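You operate a simulated robot arm through the tools that you are given. There is no shell and no other tool.

You are at the controls of a simulated robot arm. One attempt, no reset.

TASK
Fit the wing nut on the M12 stud, then take the silver nut off the M16 stud.
Fine: wing nut down by hand till amber first; loosen the silver nut with the red wrench, stand that back; nut to the blue tray; the washer stays.

It is judged by the outcome, as a careful person would: the job done as asked, and still so three seconds after it is handed in. It fails if anything else is knocked over, pushed out of place, dropped, spilled or broken.

THE ROBOT
A 7-joint arm with a two-finger parallel gripper, fixed in place. Base frame: the origin is on the floor under the middle of its stand, x ahead of it, y to its left, z up; the work surface is at about z = 0.853. Lengths are in m, angles in degrees, forces in N, time in s.
With the tool pointing down near the work surface it reaches from about 0.1 to 0.64 m from the base axis. Its first joint turns from -66.0 to 66.0 degrees. Payload 1.57 kg.
The tool frame sits at the grasp point between the pads (the TCP): z along the fingers, y along the line on which they close. The tips reach 0.03 m beyond it. Largest opening 0.08 m; finger width 0.017, thickness 0.012; the body of the gripper, 0.04 by 0.082 m, starts 0.08 m behind the TCP.
Orientation is told as [roll, pitch, yaw] about the base's x, y, z axes, in that order, counted from this pose: with the fingers straight down and closing along the base's y, the tool's x points along the base's -x, its y along +y and its z along -z.

THE INTERFACE
- The arm moves only by the tool arm_command. Its argument "motion" is a list of rows, each a list of 7 numbers: the shift along the tool's x, y, z in m, then the turn, a rotation vector about the tool's x, y, z in degrees, then the opening, from 0 (shut) to 1 (fully open). In form: [[tx, ty, tz, rx, ry, rz, claw], ...]. A call has 1 to 20 rows; each row shifts and turns the commanded pose from where the row before left it, along the tool's axes as they then stand. Each row takes 0.2 s and may step no farther than 0.05 m and 8.6 degrees from the row before; otherwise, or with a gripper value out of range, the whole call is refused. A pose out of reach is approached as far as the arm can. The call stops where the force on the tool passes 90 N (or 10 N more than at its start, if that is more) or the arm is blocked; 0.2 s more then pass. Each finger travels about 0.072 m/s and halts on what it meets, pressing with about 36 N; the grip force reading is that of the motor and also rises with nothing between the fingers. The clock runs only during rows and for 0.2 s after the last one: add rows that do not move to give the fingers time. It gives the time, the measured TCP pose, the force on the tool (base axes), the opening and the grip force at its end, in the units of the frame above (readings bear some noise), with the torque about the TCP (base axes, N m) and any sound that the robot's microphone picked up, and new pictures: "pictures" is both (left out), scene, wrist or none.
- Cameras (640 x 400 px; columns grow to the right, rows downward): "scene" is fixed at [0.0556, 0.4281, 1.4356]; the picture's right is [-0.80, -0.60, 0.00], its down [-0.28, 0.38, -0.88] and it looks along [0.53, -0.71, -0.47] (base axes); focal length 342 px, centre (320, 200). "wrist" rides on the gripper at [0.072, -0.007, -0.122] in the tool frame; the picture's right is [0.09, 1.00, 0.00], its down [-0.84, 0.08, -0.54] and it looks along [-0.54, 0.05, 0.84] (tool axes); focal length 238 px, centre (320, 200). There is no depth. A picture from a camera that has moved, and an enlarged one, comes with that camera's place and axes in the base frame and with its lens.
- close_up(camera, box): a new picture of the part [left, top, right, bottom] of that camera's present view, enlarged. The clock stands still meanwhile.
- sign_off(): hands the job in; it is judged then, once.

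Nothing tells you positions but the pictures and the camera data. Unless the task says otherwise, let go and move clear before handing in.

The tools are called after "Request:" as a command line: name --pt "numbers of a row" for each row, then --argument value for the rest, lists and objects as JSON in quotes. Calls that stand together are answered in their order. arm_command: Moves the arm, as the interface text tells. Its arguments: {"type":"object","properties":{"motion":{"type":"array"},"pictures":{"type":"string","enum":["both","scene","wrist","none"]}},"required":["motion"]} The other tools are called the same way: close_up (camera, box) takes an enlarged picture of a part of a camera's view; sign_off () hands the job in.

At the start:

```text
t: 0.0
tool_pos: [0.3839, 0.0406, 1.2478]
tool_rot: [0.0, -0.3, 0.0]
wrist_force: [-0.2, 0.5, -0.2]
wrist_torque: [-0.01, -0.01, 0.0]
finger_gap: 0.0801
finger_force: 0.0
```

scene: 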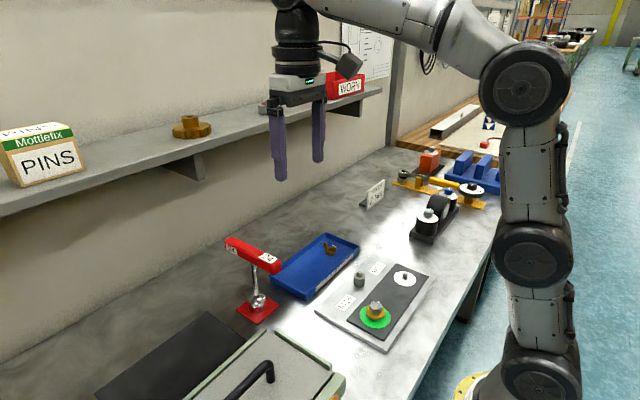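
wrist: 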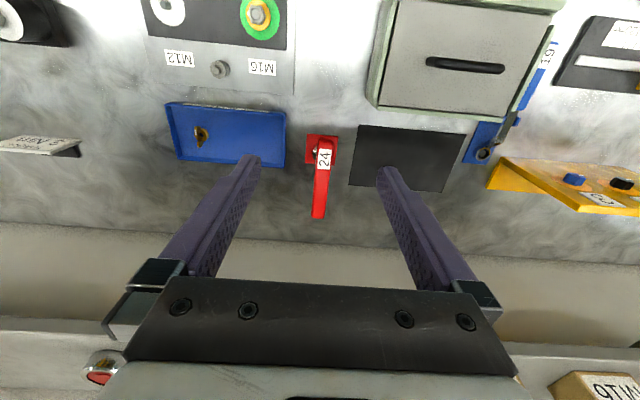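

I see a bench with a plate carrying M12 and M16 studs, a blue tray with a brass wing nut in it, a red wrench (24) on a stand, and other items. I'll take close-ups before moving.

Request:
close_up --camera "scene" --box '[210, 220, 450, 370]'

Request:
close_up --camera "wrist" --box '[120, 0, 360, 150]'

Request:
close_up --camera "scene" --box '[310, 250, 430, 350]'

Request:
close_up --camera "scene" --box '[350, 130, 530, 250]'

Request:
close_up --camera "wrist" --box '[280, 100, 400, 230]'

```text
2.67 times, centred on (330, 295) of scene
camera zoom: at [0.0556, 0.4281, 1.4356], right [-0.8, -0.6, 0.0], down [-0.28, 0.38, -0.88], along [0.53, -0.71, -0.47], focal length 913 px, centre (293, -53)
```

zoom: 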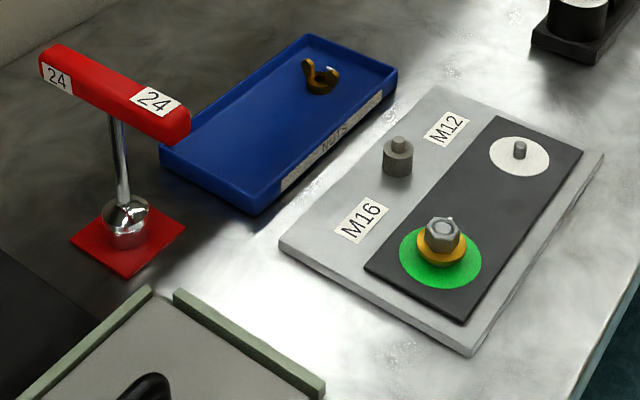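

```text
2.67 times, centred on (240, 75) of wrist
camera zoom: at [0.3098, 0.0347, 1.3693], right [-0.09, 1.0, 0.0], down [0.84, 0.08, 0.54], along [0.54, 0.05, -0.84], focal length 636 px, centre (533, 533)
```

zoom: 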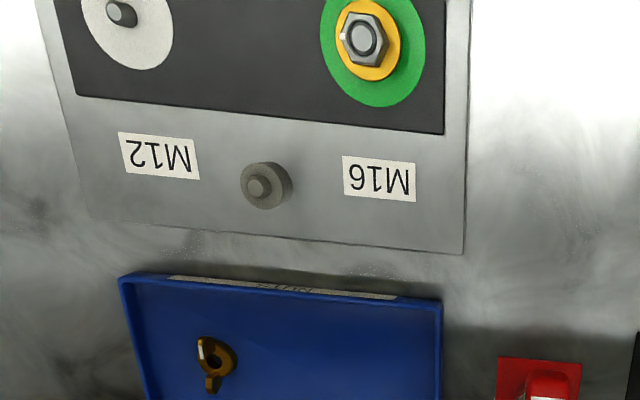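

```text
4.00 times, centred on (370, 300) of scene
camera zoom: at [0.0556, 0.4281, 1.4356], right [-0.8, -0.6, 0.0], down [-0.28, 0.38, -0.88], along [0.53, -0.71, -0.47], focal length 1370 px, centre (120, -200)
```

zoom: 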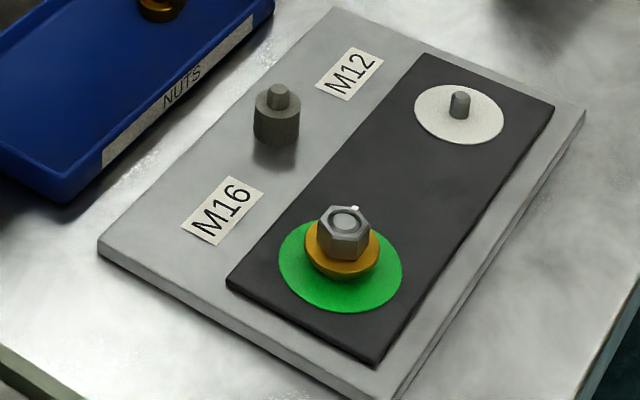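

```text
3.33 times, centred on (440, 190) of scene
camera zoom: at [0.0556, 0.4281, 1.4356], right [-0.8, -0.6, 0.0], down [-0.28, 0.38, -0.88], along [0.53, -0.71, -0.47], focal length 1142 px, centre (-80, 233)
```

zoom: 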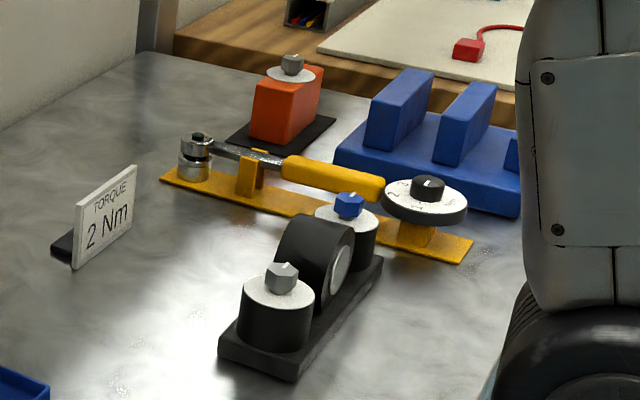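

```text
3.08 times, centred on (340, 165) of wrist
camera zoom: at [0.3098, 0.0347, 1.3693], right [-0.09, 1.0, 0.0], down [0.84, 0.08, 0.54], along [0.54, 0.05, -0.84], focal length 733 px, centre (258, 308)
```

zoom: 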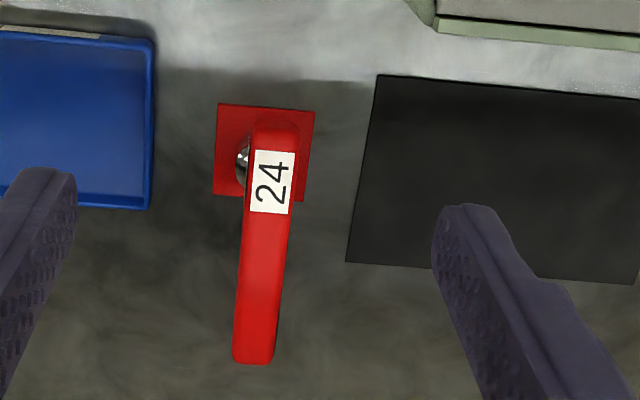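

The bench has the stud plate with M12 at about (0.282, -0.225) and M16 at about (0.283, -0.075). The wing nut is in the blue tray near (0.50, -0.21), and the red T-handled socket wrench stands near (0.507, 0.055) with its handle at about z = 1.0. I'll move the wrist camera over the tray and studs for a better look.

Request:
arm_command --pt "-0.004 -0.025 0.015 0 0 0 1" --pt "-0.004 -0.025 0.015 0 0 0 1" --pt "-0.004 -0.025 0.015 0 0 0 1" --pt "-0.004 -0.025 0.015 0 0 0 1" --pt "-0.004 -0.025 0.015 0 0 0 1" --pt "-0.004 -0.025 0.015 0 0 0 1" --pt "-0.004 -0.025 0.015 0 0 0 1" --pt "-0.004 -0.025 0.015 0 0 0 1" --pt "-0.004 -0.025 0.015 0 0 0 1" --pt "-0.004 -0.025 0.015 0 0 0 1"

```text
t: 2.2
tool_pos: [0.4247, -0.21, 1.0985]
tool_rot: [0.0, -0.2, 0.1]
wrist_force: [-0.2, 0.6, 0.8]
wrist_torque: [0.02, -0.01, -0.01]
finger_gap: 0.08
finger_force: 0.2
camera wrist: at [0.3511, -0.2155, 1.2205], right [-0.09, 1.0, 0.0], down [0.83, 0.08, 0.54], along [0.54, 0.05, -0.84], focal length 238 px, centre (320, 200)
```

scene: 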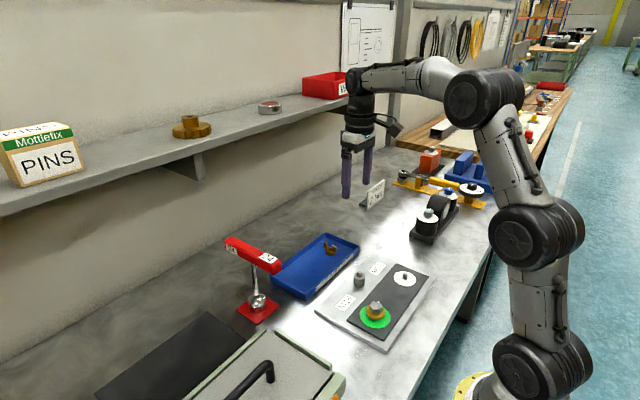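
wrist: 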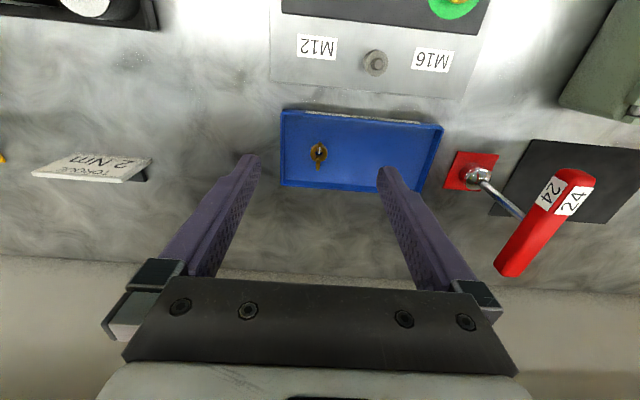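

The wing nut sits in the tray near (0.493, -0.204). I'll zoom in to see which way its wings point.

Request:
close_up --camera "wrist" --box '[270, 100, 370, 200]'

Request:
close_up --camera "scene" --box '[300, 225, 360, 265]'

Request:
close_up --camera "wrist" --box '[430, 140, 620, 290]'

Request:
close_up --camera "scene" --box '[215, 230, 295, 330]'

```text
4.00 times, centred on (320, 150) of wrist
camera zoom: at [0.3511, -0.2155, 1.2205], right [-0.09, 1.0, 0.0], down [0.83, 0.08, 0.54], along [0.54, 0.05, -0.84], focal length 953 px, centre (320, 400)
```

zoom: 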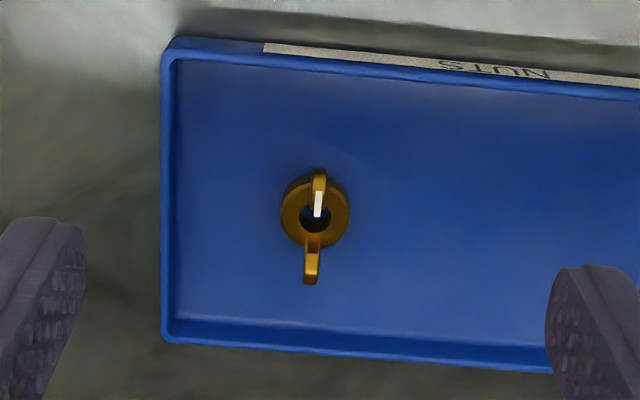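

```text
10.00 times, centred on (330, 245) of scene
camera zoom: at [0.0556, 0.4281, 1.4356], right [-0.8, -0.6, 0.0], down [-0.28, 0.38, -0.88], along [0.53, -0.71, -0.47], focal length 3425 px, centre (220, -250)
```

zoom: 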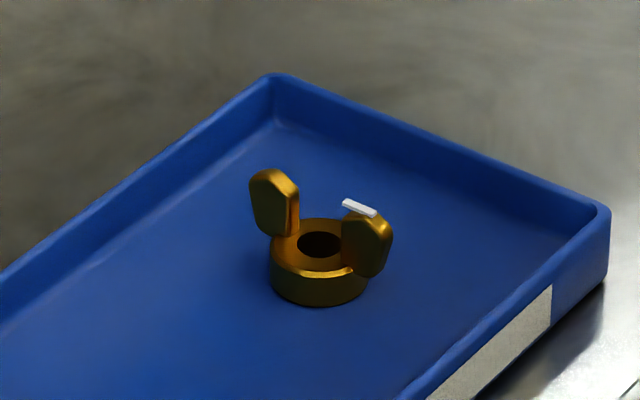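

```text
2.67 times, centred on (525, 215) of wrist
camera zoom: at [0.3511, -0.2155, 1.2205], right [-0.09, 1.0, 0.0], down [0.83, 0.08, 0.54], along [0.54, 0.05, -0.84], focal length 636 px, centre (-227, 160)
```

zoom: 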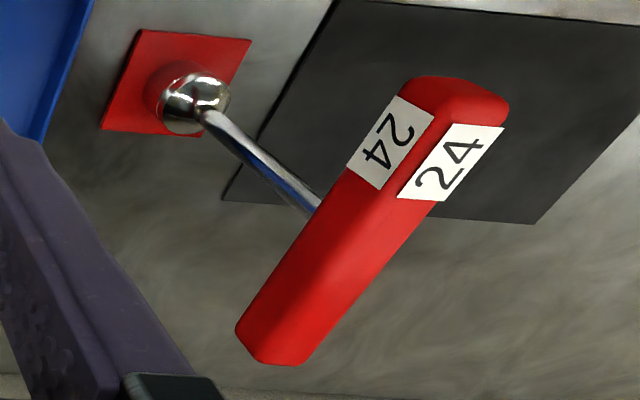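

```text
4.00 times, centred on (255, 280) of scene
camera zoom: at [0.0556, 0.4281, 1.4356], right [-0.8, -0.6, 0.0], down [-0.28, 0.38, -0.88], along [0.53, -0.71, -0.47], focal length 1370 px, centre (580, -120)
```

zoom: 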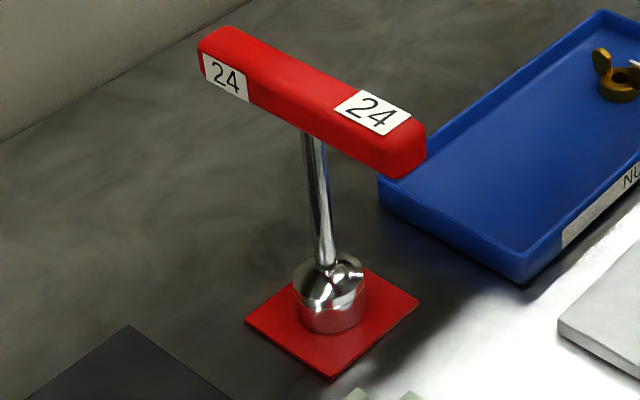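

The wing nut's wings lie roughly along base x, and its collar is about 27 mm across. I plan to grip the collar with the fingers closing along y. First I'll go down over it for a precise view.

Request:
arm_command --pt "-0.017 0.0015 0.035 0 0 0 0.8" --pt "-0.017 0.0015 0.035 0 0 0 0.7" --pt "-0.017 0.0015 0.035 0 0 0 0.65" --pt "-0.017 0.0015 0.035 0 0 0 0.65" --pt "0 0 0 0 0 0 0.65" --pictures "wrist"

```text
t: 3.4
tool_pos: [0.4928, -0.2026, 0.9569]
tool_rot: [-0.1, -0.2, 0.0]
wrist_force: [-1.2, 0.3, -0.5]
wrist_torque: [0.03, -0.01, -0.01]
finger_gap: 0.052
finger_force: 0.1
camera wrist: at [0.419, -0.2077, 1.08], right [-0.09, 1.0, 0.0], down [0.83, 0.08, 0.55], along [0.54, 0.05, -0.84], focal length 238 px, centre (320, 200)
```

wrist: 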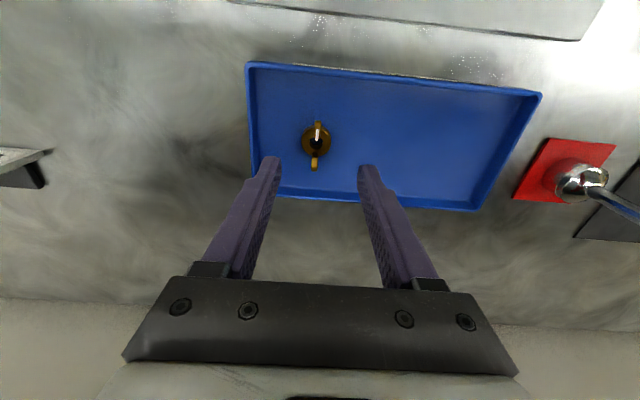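

Request:
close_up --camera "wrist" --box '[240, 100, 400, 200]'

```text
4.00 times, centred on (320, 150) of wrist
camera zoom: at [0.419, -0.2077, 1.08], right [-0.09, 1.0, 0.0], down [0.83, 0.08, 0.55], along [0.54, 0.05, -0.84], focal length 953 px, centre (320, 400)
```

zoom: 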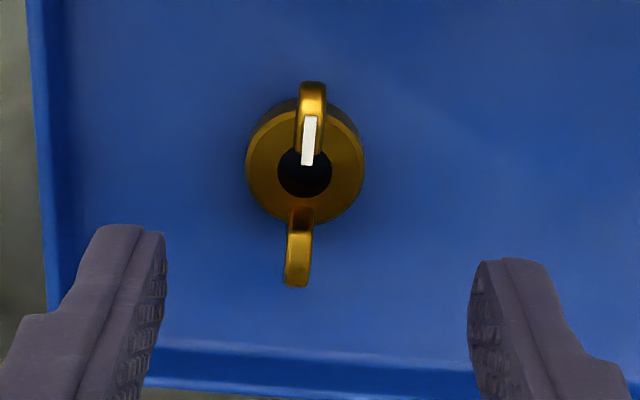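

The wing nut collar is centred at about (0.492, -0.2045), with its wings along x. I'll lower straight down with the fingers straddling the collar, tips just above the tray floor, and check before closing.

Request:
arm_command --pt "0.0003 -0.001 0.02 0 0 0 0.65" --pt "0 -0.001 0.02 0 0 0 0.65" --pt "0 0 0.015 0 0 0 0.65" --pt "0 0 0.006 0 0 0 0.65" --pt "0 0 0.003 0 0 0 0.65" --pt "0 0 0 0 0 0 0.65" --pictures "both"

Request:
close_up --camera "wrist" --box '[240, 100, 400, 200]'

Request:
close_up --camera "scene" --box '[290, 200, 370, 260]'

```text
t: 4.8
tool_pos: [0.4925, -0.2056, 0.8948]
tool_rot: [0.0, -0.2, -0.1]
wrist_force: [-0.3, 0.8, 0.1]
wrist_torque: [0.0, 0.01, -0.02]
finger_gap: 0.0521
finger_force: 0.0
camera wrist: at [0.4184, -0.2115, 1.016], right [-0.09, 1.0, 0.0], down [0.84, 0.08, 0.54], along [0.54, 0.05, -0.84], focal length 238 px, centre (320, 200)
```

scene: 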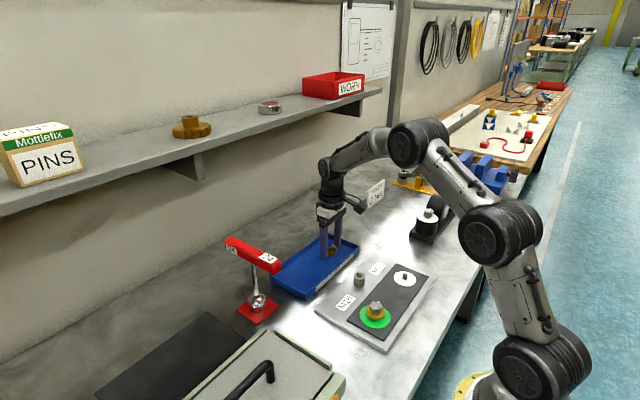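
wrist: 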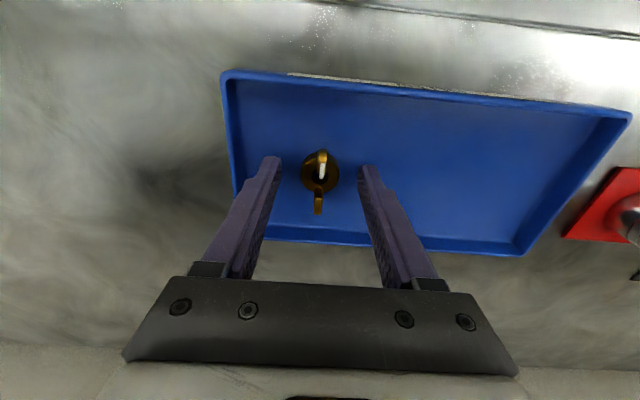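

```text
4.00 times, centred on (320, 150) of wrist
camera zoom: at [0.4184, -0.2115, 1.016], right [-0.09, 1.0, 0.0], down [0.84, 0.08, 0.54], along [0.54, 0.05, -0.84], focal length 953 px, centre (320, 400)
```

zoom: 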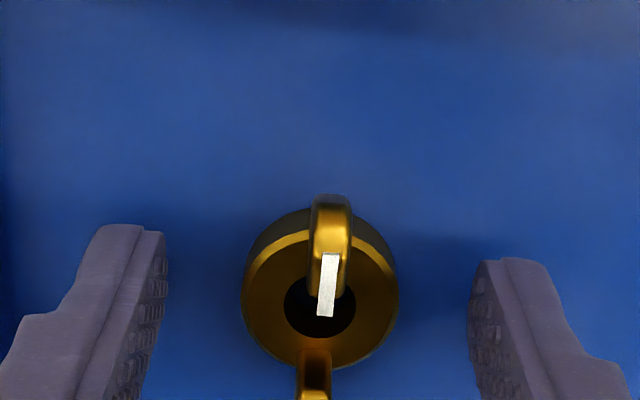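

```text
6.67 times, centred on (330, 230) of scene
camera zoom: at [0.0556, 0.4281, 1.4356], right [-0.8, -0.6, 0.0], down [-0.28, 0.38, -0.88], along [0.53, -0.71, -0.47], focal length 2283 px, centre (253, 0)
```

zoom: 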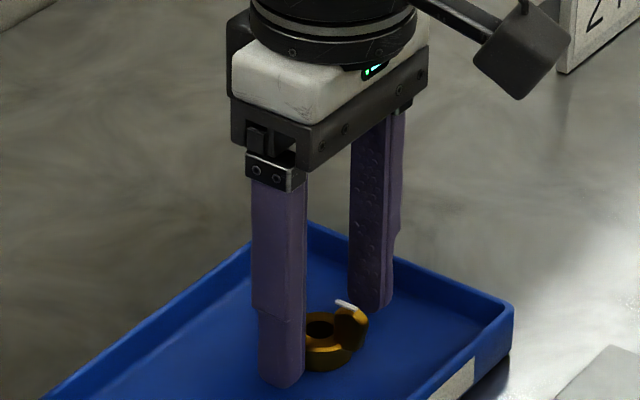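

The nut lies about 3 mm further in +x than the finger centre. I'll correct that, lower about 4 mm and check the force.

Request:
arm_command --pt "-0.003 -0.0005 0.002 0 0 0 0.65" --pt "0 0 0.002 0 0 0 0.65" --pt "0 0 0 0 0 0 0.65" --pictures "none"

Request:
close_up --camera "wrist" --box '[240, 100, 400, 200]'

```text
t: 5.6
tool_pos: [0.496, -0.2052, 0.8905]
tool_rot: [-0.1, -0.2, 0.0]
wrist_force: [0.5, 0.0, 1.4]
wrist_torque: [0.02, 0.02, -0.01]
finger_gap: 0.0518
finger_force: 0.0
```

```text
4.00 times, centred on (320, 150) of wrist
camera zoom: at [0.4221, -0.2118, 1.0118], right [-0.09, 1.0, 0.0], down [0.84, 0.08, 0.54], along [0.54, 0.05, -0.84], focal length 953 px, centre (320, 400)
```

zoom: 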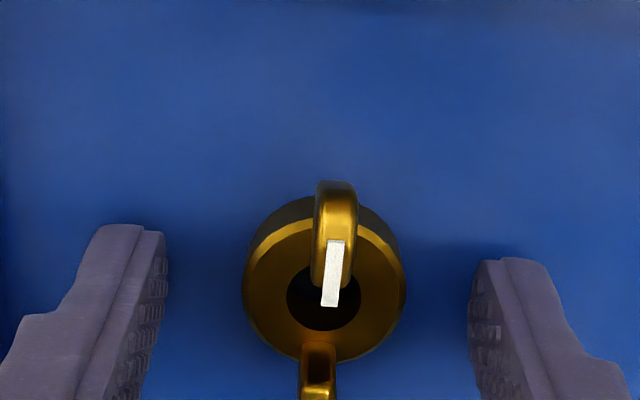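

The nut is now centred between the fingers, so I'll close on the collar.

Request:
arm_command --pt "0 0 0 0 0 0 0" --pt "0 0 0 0 0 0 0" --pt "0 0 0 0 0 0 0" --pt "0 0 0 0 0 0 0" --pictures "wrist"

Request:
close_up --camera "wrist" --box '[240, 100, 400, 200]'

```text
t: 6.6
tool_pos: [0.4952, -0.2057, 0.8889]
tool_rot: [-0.1, -0.2, -0.1]
wrist_force: [0.8, -0.2, 1.4]
wrist_torque: [0.0, -0.02, 0.01]
finger_gap: 0.0264
finger_force: 35.5
camera wrist: at [0.4221, -0.2118, 1.0119], right [-0.09, 1.0, 0.0], down [0.83, 0.08, 0.54], along [0.54, 0.05, -0.84], focal length 238 px, centre (320, 200)
```

wrist: 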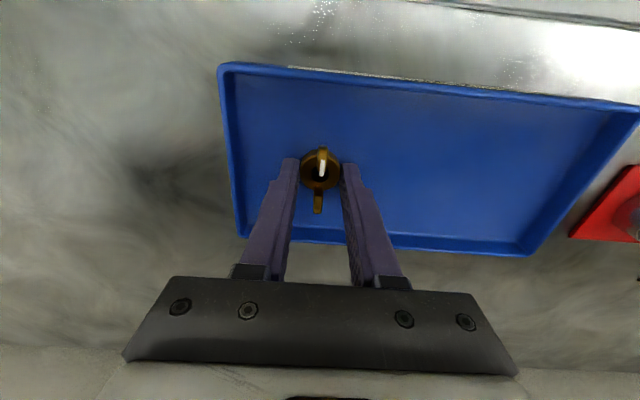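

```text
4.00 times, centred on (320, 150) of wrist
camera zoom: at [0.4221, -0.2118, 1.0119], right [-0.09, 1.0, 0.0], down [0.83, 0.08, 0.54], along [0.54, 0.05, -0.84], focal length 953 px, centre (320, 400)
```

zoom: 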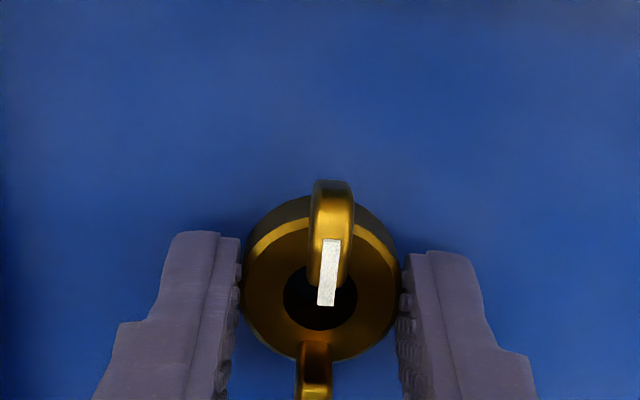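

The wing nut is gripped, with a gap of 26.4 mm. I'll lift it straight up and carry it toward the M12 stud, staying high enough to look.

Request:
arm_command --pt "0 0 -0.02 0 0 0 0" --pt "0 0 -0.03 0 0 0 0" --pt "0 0 -0.04 0 0 0 0" --pt "0.03 -0.002 -0.02 0 0 0 0" --pt "0.045 -0.004 0 0 0 0 0" --pt "0.045 -0.004 0 0 0 0 0" --pt "0.045 -0.005 0 0 0 0 0" --pt "0.04 -0.004 0 0 0 0 0" --pt "0 0 0 0 0 0 0" --pictures "both"

Request:
close_up --camera "wrist" --box '[220, 80, 420, 220]'

Request:
close_up --camera "scene" --box '[340, 200, 460, 300]'

```text
t: 8.6
tool_pos: [0.2888, -0.2263, 0.9989]
tool_rot: [-0.1, -0.2, 0.0]
wrist_force: [-0.6, -0.1, -0.3]
wrist_torque: [0.01, 0.01, -0.02]
finger_gap: 0.0265
finger_force: 35.9
camera wrist: at [0.2156, -0.2321, 1.1202], right [-0.09, 1.0, 0.0], down [0.84, 0.08, 0.54], along [0.54, 0.05, -0.84], focal length 238 px, centre (320, 200)
```

scene: 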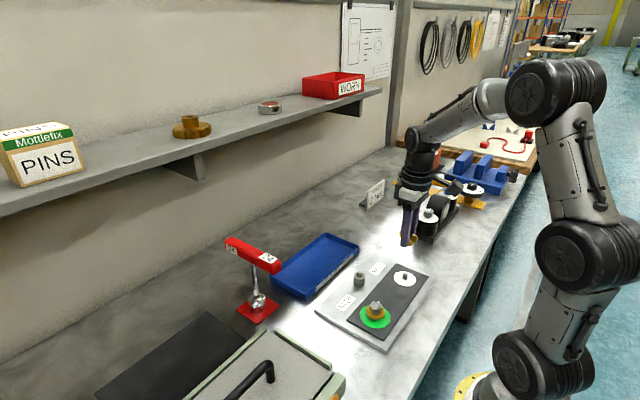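
wrist: 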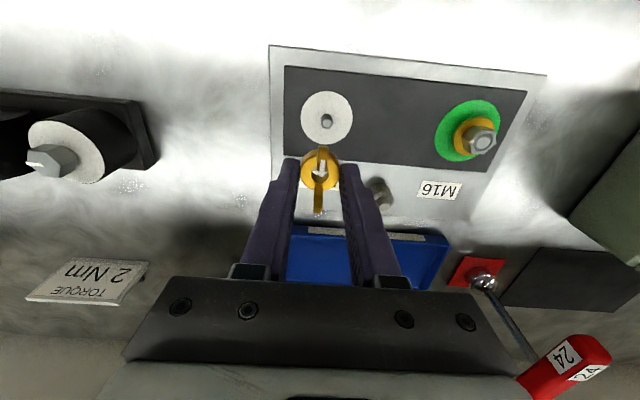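

```text
2.86 times, centred on (320, 150) of wrist
camera zoom: at [0.2156, -0.2321, 1.1202], right [-0.09, 1.0, 0.0], down [0.84, 0.08, 0.54], along [0.54, 0.05, -0.84], focal length 681 px, centre (320, 343)
```

zoom: 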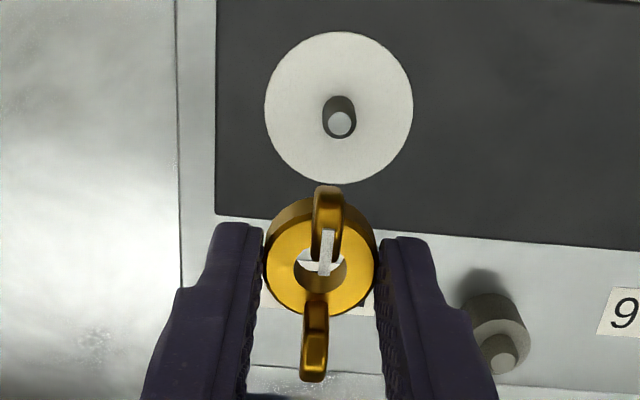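

```text
4.00 times, centred on (400, 250) of scene
camera zoom: at [0.0556, 0.4281, 1.4356], right [-0.8, -0.6, 0.0], down [-0.28, 0.38, -0.88], along [0.53, -0.71, -0.47], focal length 1370 px, centre (0, 0)
```

zoom: 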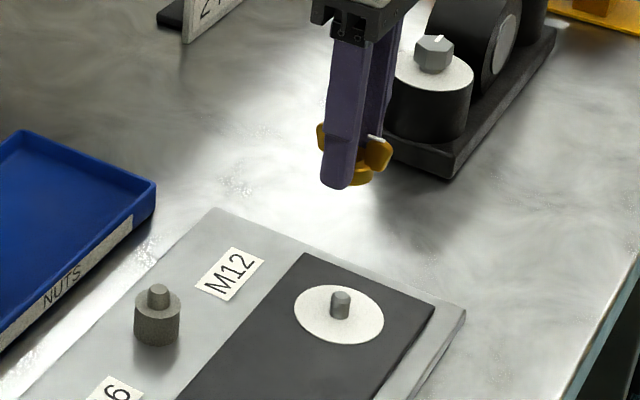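

The stud is at about (0.278, -0.2195), and the nut is centred in the grip to within about 1 mm. I'll line up above the stud at this height and verify in both cameras.

Request:
arm_command --pt "0.0054 0.0034 0 0 0 0 0" --pt "0.0054 0.0034 0 0 0 0 0" --pt "0 0 0 0 0 0 0" --pictures "none"

Request:
close_up --camera "wrist" --box '[240, 90, 400, 190]'

Request:
close_up --camera "scene" --box '[370, 200, 450, 300]'

```text
t: 9.4
tool_pos: [0.2784, -0.2173, 0.9981]
tool_rot: [-0.1, -0.2, -0.1]
wrist_force: [-0.3, -0.5, -0.4]
wrist_torque: [-0.01, 0.0, -0.01]
finger_gap: 0.0263
finger_force: 35.3
```

```text
4.00 times, centred on (320, 140) of wrist
camera zoom: at [0.2052, -0.2245, 1.1203], right [-0.09, 1.0, 0.0], down [0.83, 0.08, 0.54], along [0.54, 0.05, -0.84], focal length 953 px, centre (320, 440)
```

zoom: 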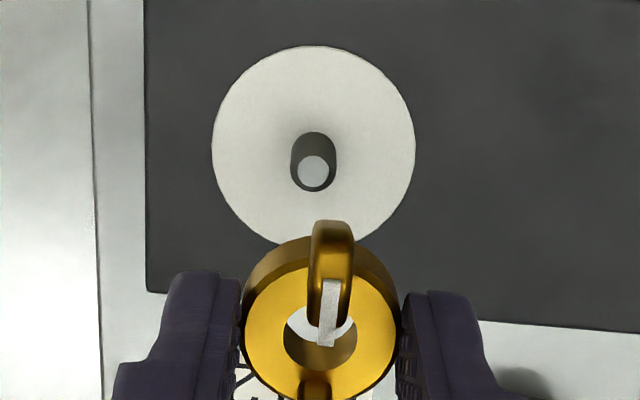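

```text
4.00 times, centred on (410, 250) of scene
camera zoom: at [0.0556, 0.4281, 1.4356], right [-0.8, -0.6, 0.0], down [-0.28, 0.38, -0.88], along [0.53, -0.71, -0.47], focal length 1370 px, centre (-40, 0)
```

zoom: 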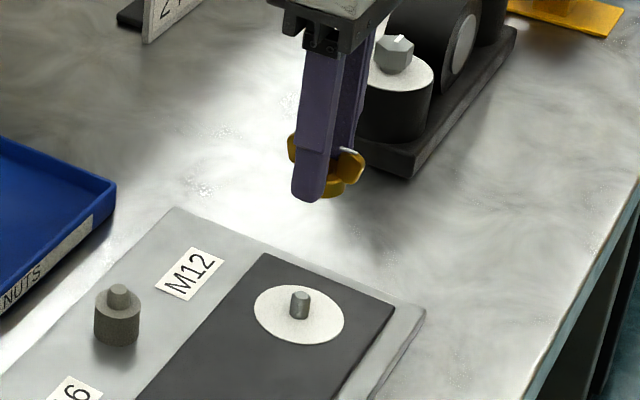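

The nut needs to shift about 1.7 mm in -y to sit over the stud. I'll do that and descend to just above the stud top.

Request:
arm_command --pt "-0.0002 -0.0017 0.02 0 0 0 0" --pt "0 0 0.025 0 0 0 0" --pt "0 0 0.023 0 0 0 0" --pt "0 0 0 0 0 0 0" --pictures "none"

Request:
close_up --camera "wrist" --box '[240, 90, 400, 190]'

Request:
close_up --camera "scene" --box '[385, 230, 425, 290]'

```text
t: 10.4
tool_pos: [0.2786, -0.2191, 0.9297]
tool_rot: [0.0, -0.3, 0.0]
wrist_force: [-0.2, 0.3, -1.4]
wrist_torque: [-0.01, -0.02, 0.01]
finger_gap: 0.0265
finger_force: 35.7
```

```text
4.00 times, centred on (320, 140) of wrist
camera zoom: at [0.2048, -0.2253, 1.0527], right [-0.09, 1.0, 0.0], down [0.84, 0.08, 0.54], along [0.54, 0.05, -0.84], focal length 953 px, centre (320, 440)
```

zoom: 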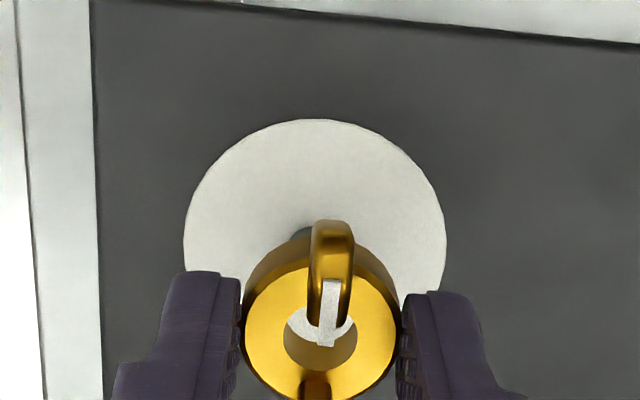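

```text
6.67 times, centred on (405, 260) of scene
camera zoom: at [0.0556, 0.4281, 1.4356], right [-0.8, -0.6, 0.0], down [-0.28, 0.38, -0.88], along [0.53, -0.71, -0.47], focal length 2283 px, centre (-247, -200)
```

zoom: 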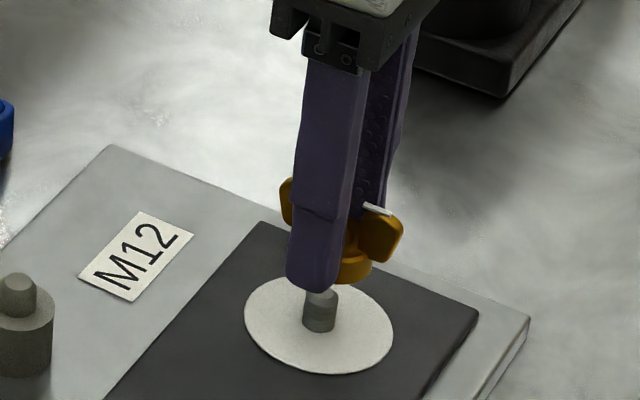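

The nut is just above the stud. I'll take tighter close-ups to measure the remaining offset.

Request:
close_up --camera "scene" --box '[392, 256, 422, 286]'

Request:
close_up --camera "wrist" --box '[280, 110, 360, 200]'

```text
13.33 times, centred on (407, 271) of scene
camera zoom: at [0.0556, 0.4281, 1.4356], right [-0.8, -0.6, 0.0], down [-0.28, 0.38, -0.88], along [0.53, -0.71, -0.47], focal length 4567 px, centre (-840, -747)
```

zoom: 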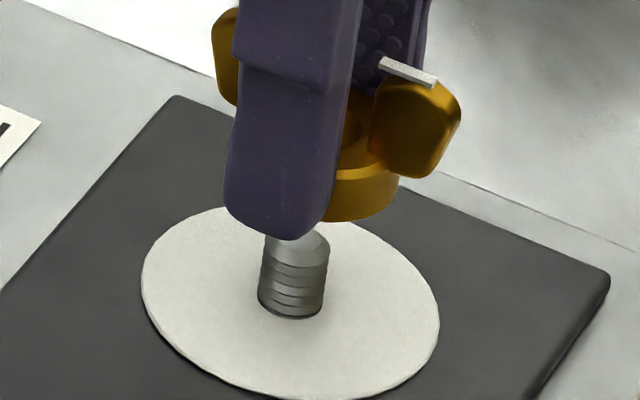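

```text
4.44 times, centred on (320, 155) of wrist
camera zoom: at [0.2048, -0.2253, 1.0527], right [-0.09, 1.0, 0.0], down [0.84, 0.08, 0.54], along [0.54, 0.05, -0.84], focal length 1059 px, centre (320, 400)
```

zoom: 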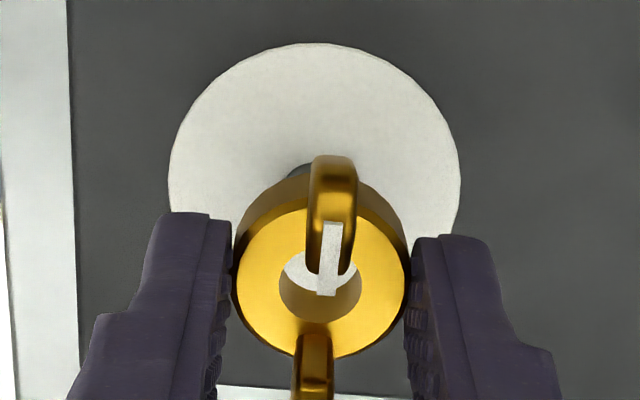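

Both views suggest the stud is still about 2–3 mm in +x and 1 mm in -y from the nut. I'll shift by that and measure again.

Request:
arm_command --pt "-0.0028 -0.0011 0 0 0 0 0" --pt "0 0 0 0 0 0 0" --pt "0 0 0 0 0 0 0" --pictures "none"

Request:
close_up --camera "scene" --box '[392, 256, 422, 286]'

Request:
close_up --camera "wrist" --box '[280, 110, 360, 200]'

```text
t: 11.2
tool_pos: [0.2816, -0.2199, 0.9308]
tool_rot: [-0.1, -0.1, 0.0]
wrist_force: [1.5, -0.4, -0.9]
wrist_torque: [0.0, 0.01, 0.02]
finger_gap: 0.0265
finger_force: 36.4
```

```text
13.33 times, centred on (407, 271) of scene
camera zoom: at [0.0556, 0.4281, 1.4356], right [-0.8, -0.6, 0.0], down [-0.28, 0.38, -0.88], along [0.53, -0.71, -0.47], focal length 4567 px, centre (-840, -747)
```

zoom: 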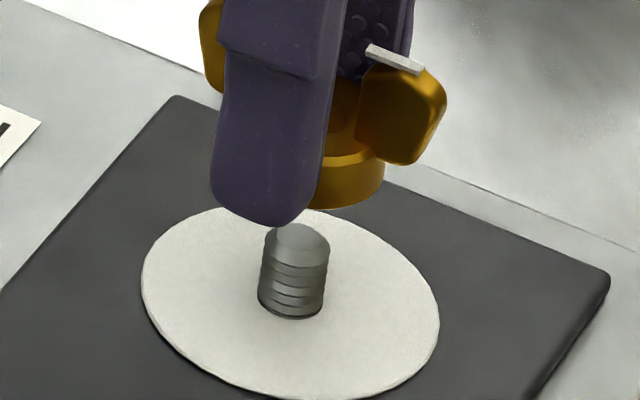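

```text
4.44 times, centred on (320, 155) of wrist
camera zoom: at [0.2079, -0.2264, 1.0533], right [-0.09, 1.0, 0.0], down [0.84, 0.08, 0.54], along [0.54, 0.05, -0.84], focal length 1059 px, centre (320, 400)
```

zoom: 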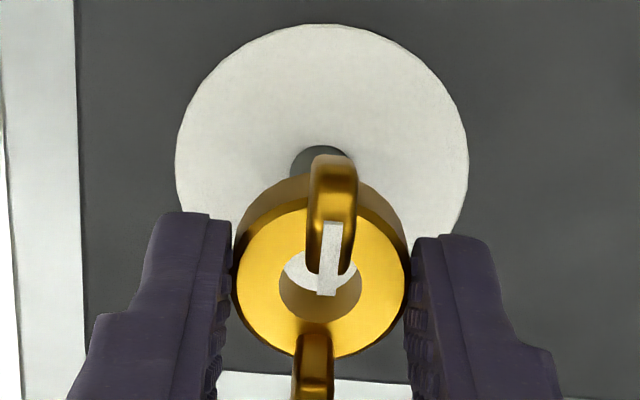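

The scene view now shows the nut over the stud, and the wrist view agrees to within about 1 mm. I'll lower gently while watching the force.

Request:
arm_command --pt "0.0004 0.0002 0.006 0 0 0 0" --pt "0 0 0.004 0 0 0 0" --pt "0 0 0.001 0 0 0 0" --pt "0 0 0.001 0 0 0 0" --pt "0 0 0.001 0 0 0 0" --pt "0 0 0 0 0 0 0" --pictures "none"

Request:
close_up --camera "scene" --box '[392, 256, 422, 286]'

Request:
close_up --camera "wrist" --box '[280, 110, 360, 200]'

```text
t: 12.6
tool_pos: [0.2825, -0.2197, 0.9174]
tool_rot: [0.0, -0.2, -0.1]
wrist_force: [-0.6, 0.5, -0.7]
wrist_torque: [0.01, -0.01, -0.01]
finger_gap: 0.0265
finger_force: 36.0
```

```text
13.33 times, centred on (407, 271) of scene
camera zoom: at [0.0556, 0.4281, 1.4356], right [-0.8, -0.6, 0.0], down [-0.28, 0.38, -0.88], along [0.53, -0.71, -0.47], focal length 4567 px, centre (-840, -747)
```

zoom: 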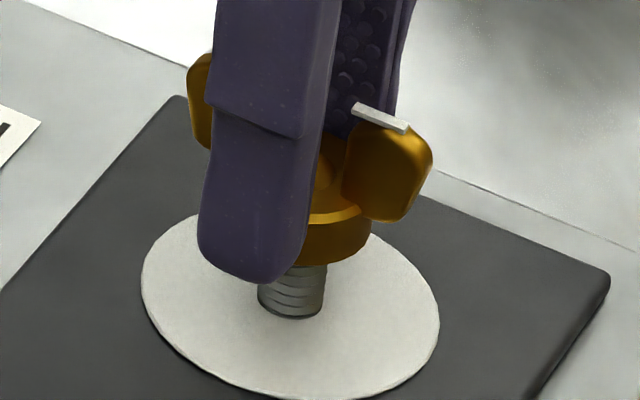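

```text
4.44 times, centred on (320, 155) of wrist
camera zoom: at [0.2088, -0.2262, 1.0401], right [-0.09, 1.0, 0.0], down [0.84, 0.08, 0.54], along [0.54, 0.05, -0.84], focal length 1059 px, centre (320, 400)
```

zoom: 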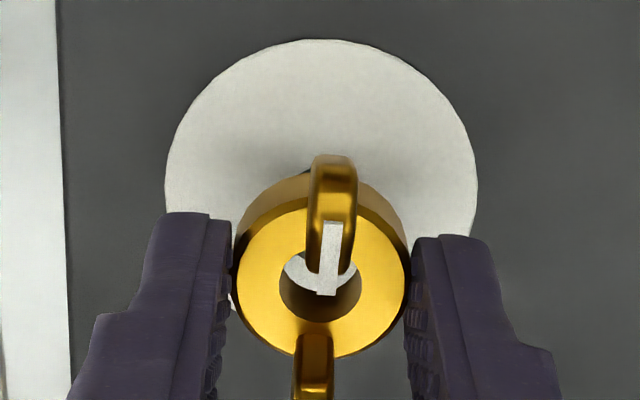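

The nut is at stud-top height but drifted about 1.5 mm too far in +x. I'll correct that before going lower.

Request:
arm_command --pt "0.0015 0.0 0 0 0 0 0" --pt "0 0 0 0 0 0 0" --pt "0 0 0 0 0 0 0" --pt "0 0 0 0 0 0 0" --pt "0 0 0 0 0 0 0" --pictures "none"

Request:
close_up --camera "scene" --box '[392, 256, 422, 286]'

Request:
close_up --camera "wrist" --box '[280, 110, 360, 200]'

```text
t: 13.8
tool_pos: [0.2791, -0.2202, 0.9183]
tool_rot: [-0.1, -0.2, -0.1]
wrist_force: [-0.2, 0.5, -0.4]
wrist_torque: [0.01, 0.01, -0.03]
finger_gap: 0.0267
finger_force: 36.3
```

```text
13.33 times, centred on (407, 271) of scene
camera zoom: at [0.0556, 0.4281, 1.4356], right [-0.8, -0.6, 0.0], down [-0.28, 0.38, -0.88], along [0.53, -0.71, -0.47], focal length 4567 px, centre (-840, -747)
```

zoom: 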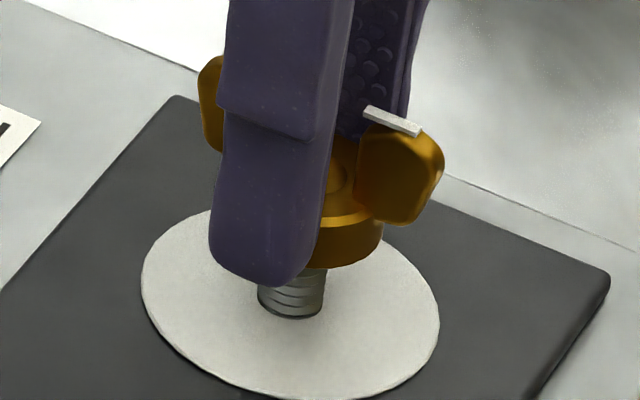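

```text
4.44 times, centred on (320, 155) of wrist
camera zoom: at [0.2067, -0.2264, 1.0403], right [-0.09, 1.0, 0.0], down [0.84, 0.08, 0.54], along [0.54, 0.05, -0.84], focal length 1059 px, centre (320, 400)
```

zoom: 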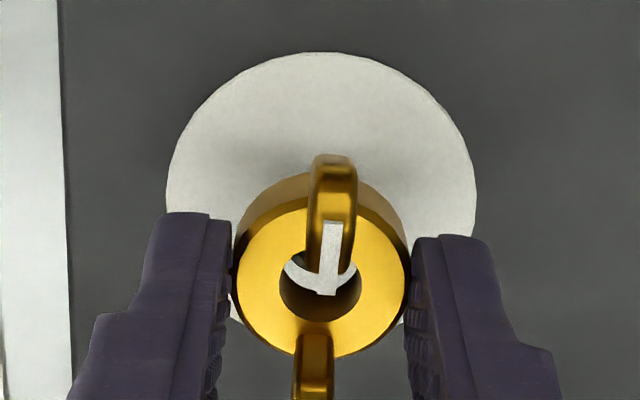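

Request:
close_up --camera "wrist" --box '[305, 140, 335, 185]'

Request:
close_up --camera "scene" --box '[397, 264, 417, 284]'

```text
8.89 times, centred on (320, 162) of wrist
camera zoom: at [0.2067, -0.2264, 1.0403], right [-0.09, 1.0, 0.0], down [0.84, 0.08, 0.54], along [0.54, 0.05, -0.84], focal length 2119 px, centre (320, 533)
```

zoom: 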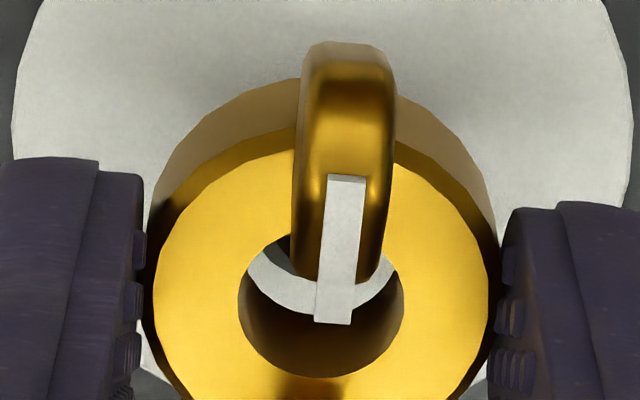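

```text
16.00 times, centred on (407, 274) of scene
camera zoom: at [0.0556, 0.4281, 1.4356], right [-0.8, -0.6, 0.0], down [-0.28, 0.38, -0.88], along [0.53, -0.71, -0.47], focal length 5480 px, centre (-1072, -984)
```

zoom: 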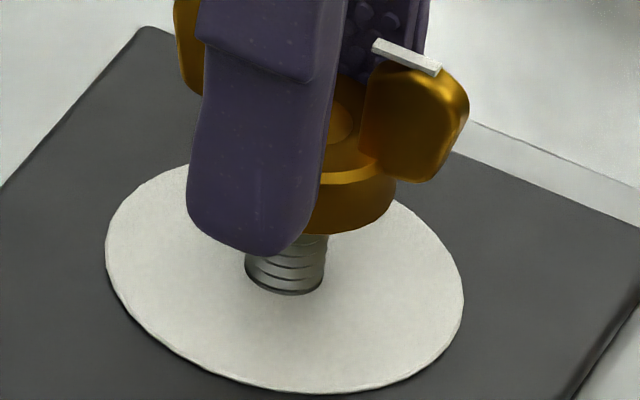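

The nut is aligned to about half a millimetre. I'll nudge it slightly and lower onto the stud in 1 mm steps to feel contact.

Request:
arm_command --pt "-0.0004 0.0 0.001 0 0 0 0" --pt "0 0 0.001 0 0 0 0" --pt "0 0 0.001 0 0 0 0" --pt "0 0 0 0 0 0 0" --pt "0 0 0 0 0 0 0" --pictures "none"

Request:
close_up --camera "scene" --box '[397, 264, 417, 284]'

Request:
close_up --camera "wrist" --box '[305, 140, 335, 185]'

```text
t: 15.0
tool_pos: [0.2801, -0.2209, 0.9148]
tool_rot: [0.0, -0.1, 0.0]
wrist_force: [0.8, 0.5, 0.5]
wrist_torque: [0.0, 0.01, 0.02]
finger_gap: 0.0264
finger_force: 35.8
```

```text
16.00 times, centred on (407, 274) of scene
camera zoom: at [0.0556, 0.4281, 1.4356], right [-0.8, -0.6, 0.0], down [-0.28, 0.38, -0.88], along [0.53, -0.71, -0.47], focal length 5480 px, centre (-1072, -984)
```

zoom: 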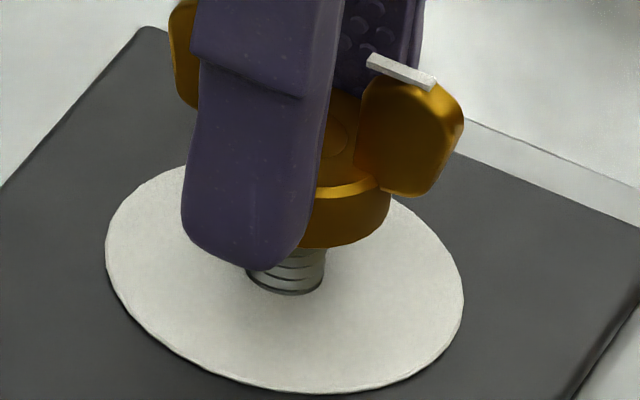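

```text
8.89 times, centred on (320, 162) of wrist
camera zoom: at [0.2073, -0.2268, 1.037], right [-0.09, 1.0, 0.0], down [0.84, 0.08, 0.54], along [0.54, 0.05, -0.84], focal length 2119 px, centre (320, 533)
```

zoom: 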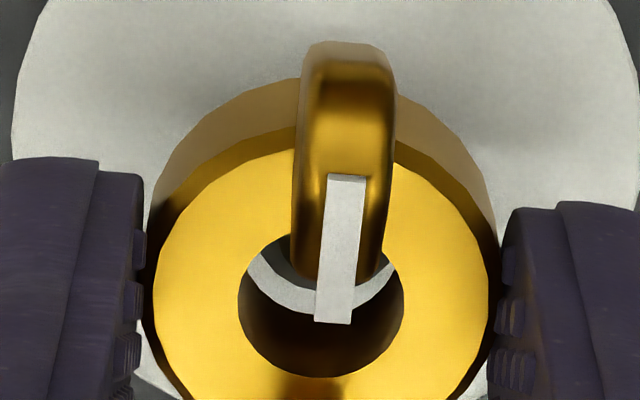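

Well aligned and still no contact, so I'll keep lowering in small steps.

Request:
arm_command --pt "0 0.0 0.001 0 0 0 0" --pt "0 0 0.001 0 0 0 0" --pt "0 0 0.001 0 0 0 0" --pt "0 0 0 0 0 0 0" --pt "0 0 0 0 0 0 0" --pictures "none"

Request:
close_up --camera "scene" --box '[397, 264, 417, 284]'

Request:
close_up --camera "wrist" --box '[305, 140, 335, 185]'

```text
t: 16.2
tool_pos: [0.2816, -0.2204, 0.9134]
tool_rot: [-0.2, -0.2, 0.1]
wrist_force: [0.9, 0.1, 1.2]
wrist_torque: [-0.02, -0.01, -0.06]
finger_gap: 0.0264
finger_force: 36.4
```

```text
16.00 times, centred on (407, 274) of scene
camera zoom: at [0.0556, 0.4281, 1.4356], right [-0.8, -0.6, 0.0], down [-0.28, 0.38, -0.88], along [0.53, -0.71, -0.47], focal length 5480 px, centre (-1072, -984)
```

zoom: 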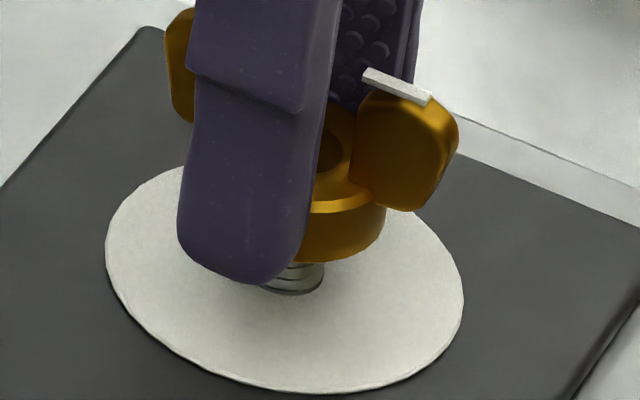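

```text
8.89 times, centred on (320, 162) of wrist
camera zoom: at [0.2076, -0.2268, 1.0341], right [-0.09, 1.0, 0.0], down [0.84, 0.08, 0.54], along [0.54, 0.05, -0.84], focal length 2119 px, centre (320, 533)
```

zoom: 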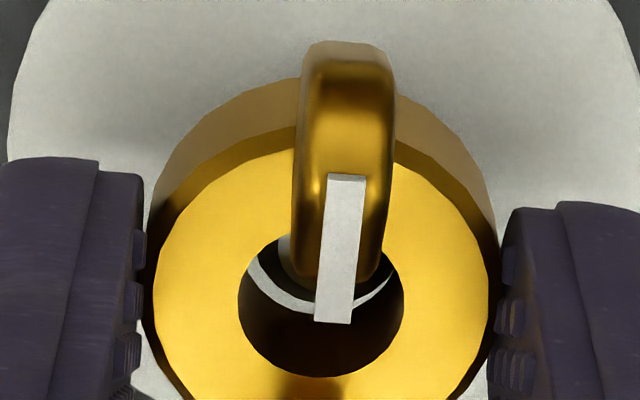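

The stud tip is entering the hole. I'll continue down gently.

Request:
arm_command --pt "0 0.0003 0.001 0 0 0 0" --pt "0 0 0.001 0 0 0 0" --pt "0 0 0.001 0 0 0 0" --pt "0 0 0 0 0 0 0" --pt "0 0 0 0 0 0 0" --pictures "none"

Request:
close_up --camera "scene" --box '[397, 264, 417, 284]'

Request:
close_up --camera "wrist" --box '[305, 140, 335, 185]'

```text
t: 17.4
tool_pos: [0.2805, -0.2201, 0.9093]
tool_rot: [0.0, -0.3, 0.0]
wrist_force: [-0.7, -0.8, 0.0]
wrist_torque: [0.0, -0.01, 0.0]
finger_gap: 0.0263
finger_force: 36.1
```

```text
16.00 times, centred on (407, 274) of scene
camera zoom: at [0.0556, 0.4281, 1.4356], right [-0.8, -0.6, 0.0], down [-0.28, 0.38, -0.88], along [0.53, -0.71, -0.47], focal length 5480 px, centre (-1072, -984)
```

zoom: 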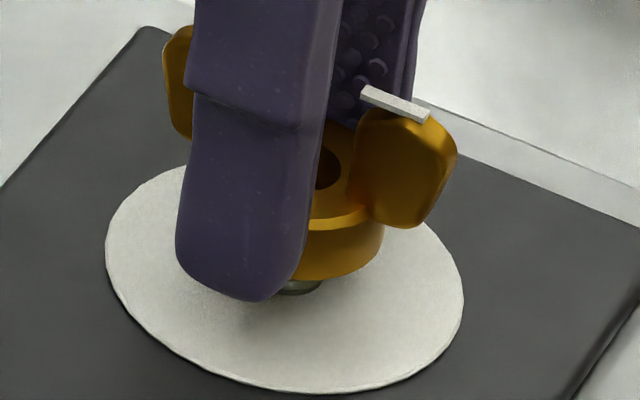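

```text
8.89 times, centred on (320, 162) of wrist
camera zoom: at [0.2075, -0.2267, 1.0309], right [-0.09, 1.0, 0.0], down [0.84, 0.08, 0.54], along [0.54, 0.05, -0.84], focal length 2119 px, centre (320, 533)
```

zoom: 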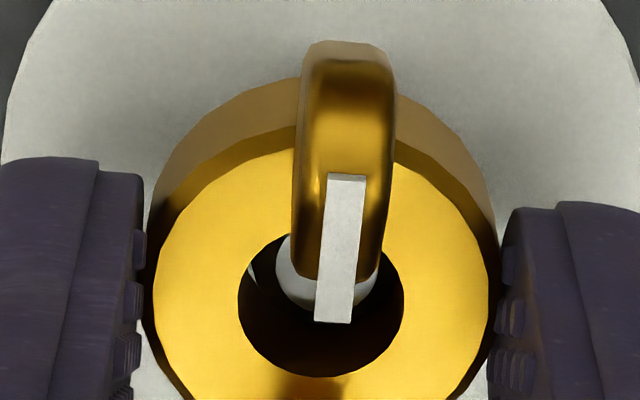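

The stud top shows inside the hole, so the nut is on the stud. I'll continue down until I feel thread contact.

Request:
arm_command --pt "0 0 0.001 0 0 0 0" --pt "0 0 0.001 0 0 0 0" --pt "0 0 0 0 0 0 0" --pt "0 0 0 0 0 0 0" --pictures "none"

Request:
close_up --camera "scene" --box '[397, 264, 417, 284]'

Request:
close_up --camera "wrist" --box '[305, 140, 335, 185]'

```text
t: 18.4
tool_pos: [0.2818, -0.2201, 0.907]
tool_rot: [0.0, -0.2, 0.0]
wrist_force: [0.0, 0.4, -0.5]
wrist_torque: [-0.05, -0.03, -0.01]
finger_gap: 0.0264
finger_force: 36.0
```

```text
16.00 times, centred on (407, 274) of scene
camera zoom: at [0.0556, 0.4281, 1.4356], right [-0.8, -0.6, 0.0], down [-0.28, 0.38, -0.88], along [0.53, -0.71, -0.47], focal length 5480 px, centre (-1072, -984)
```

zoom: 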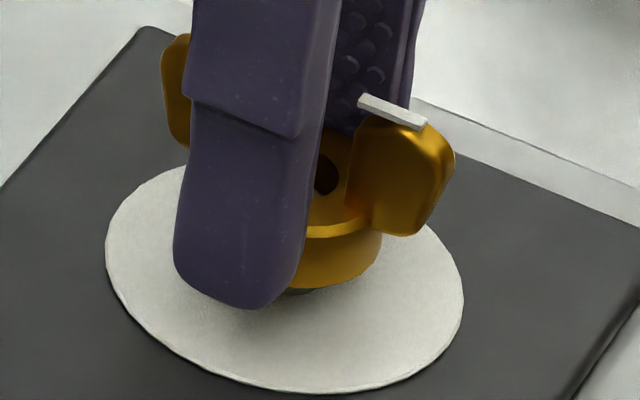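

```text
8.89 times, centred on (320, 162) of wrist
camera zoom: at [0.2077, -0.2267, 1.0294], right [-0.09, 1.0, 0.0], down [0.84, 0.08, 0.54], along [0.54, 0.05, -0.84], focal length 2119 px, centre (320, 533)
```

zoom: 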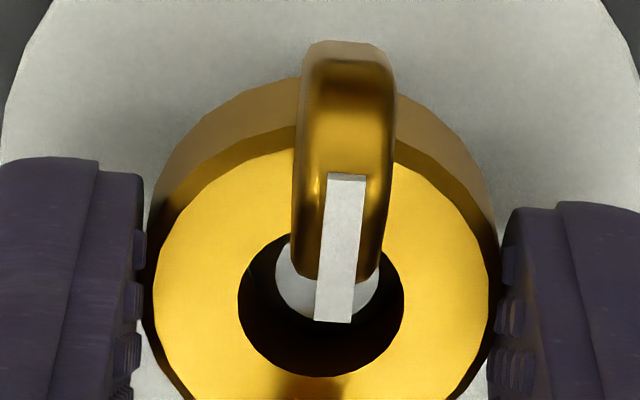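

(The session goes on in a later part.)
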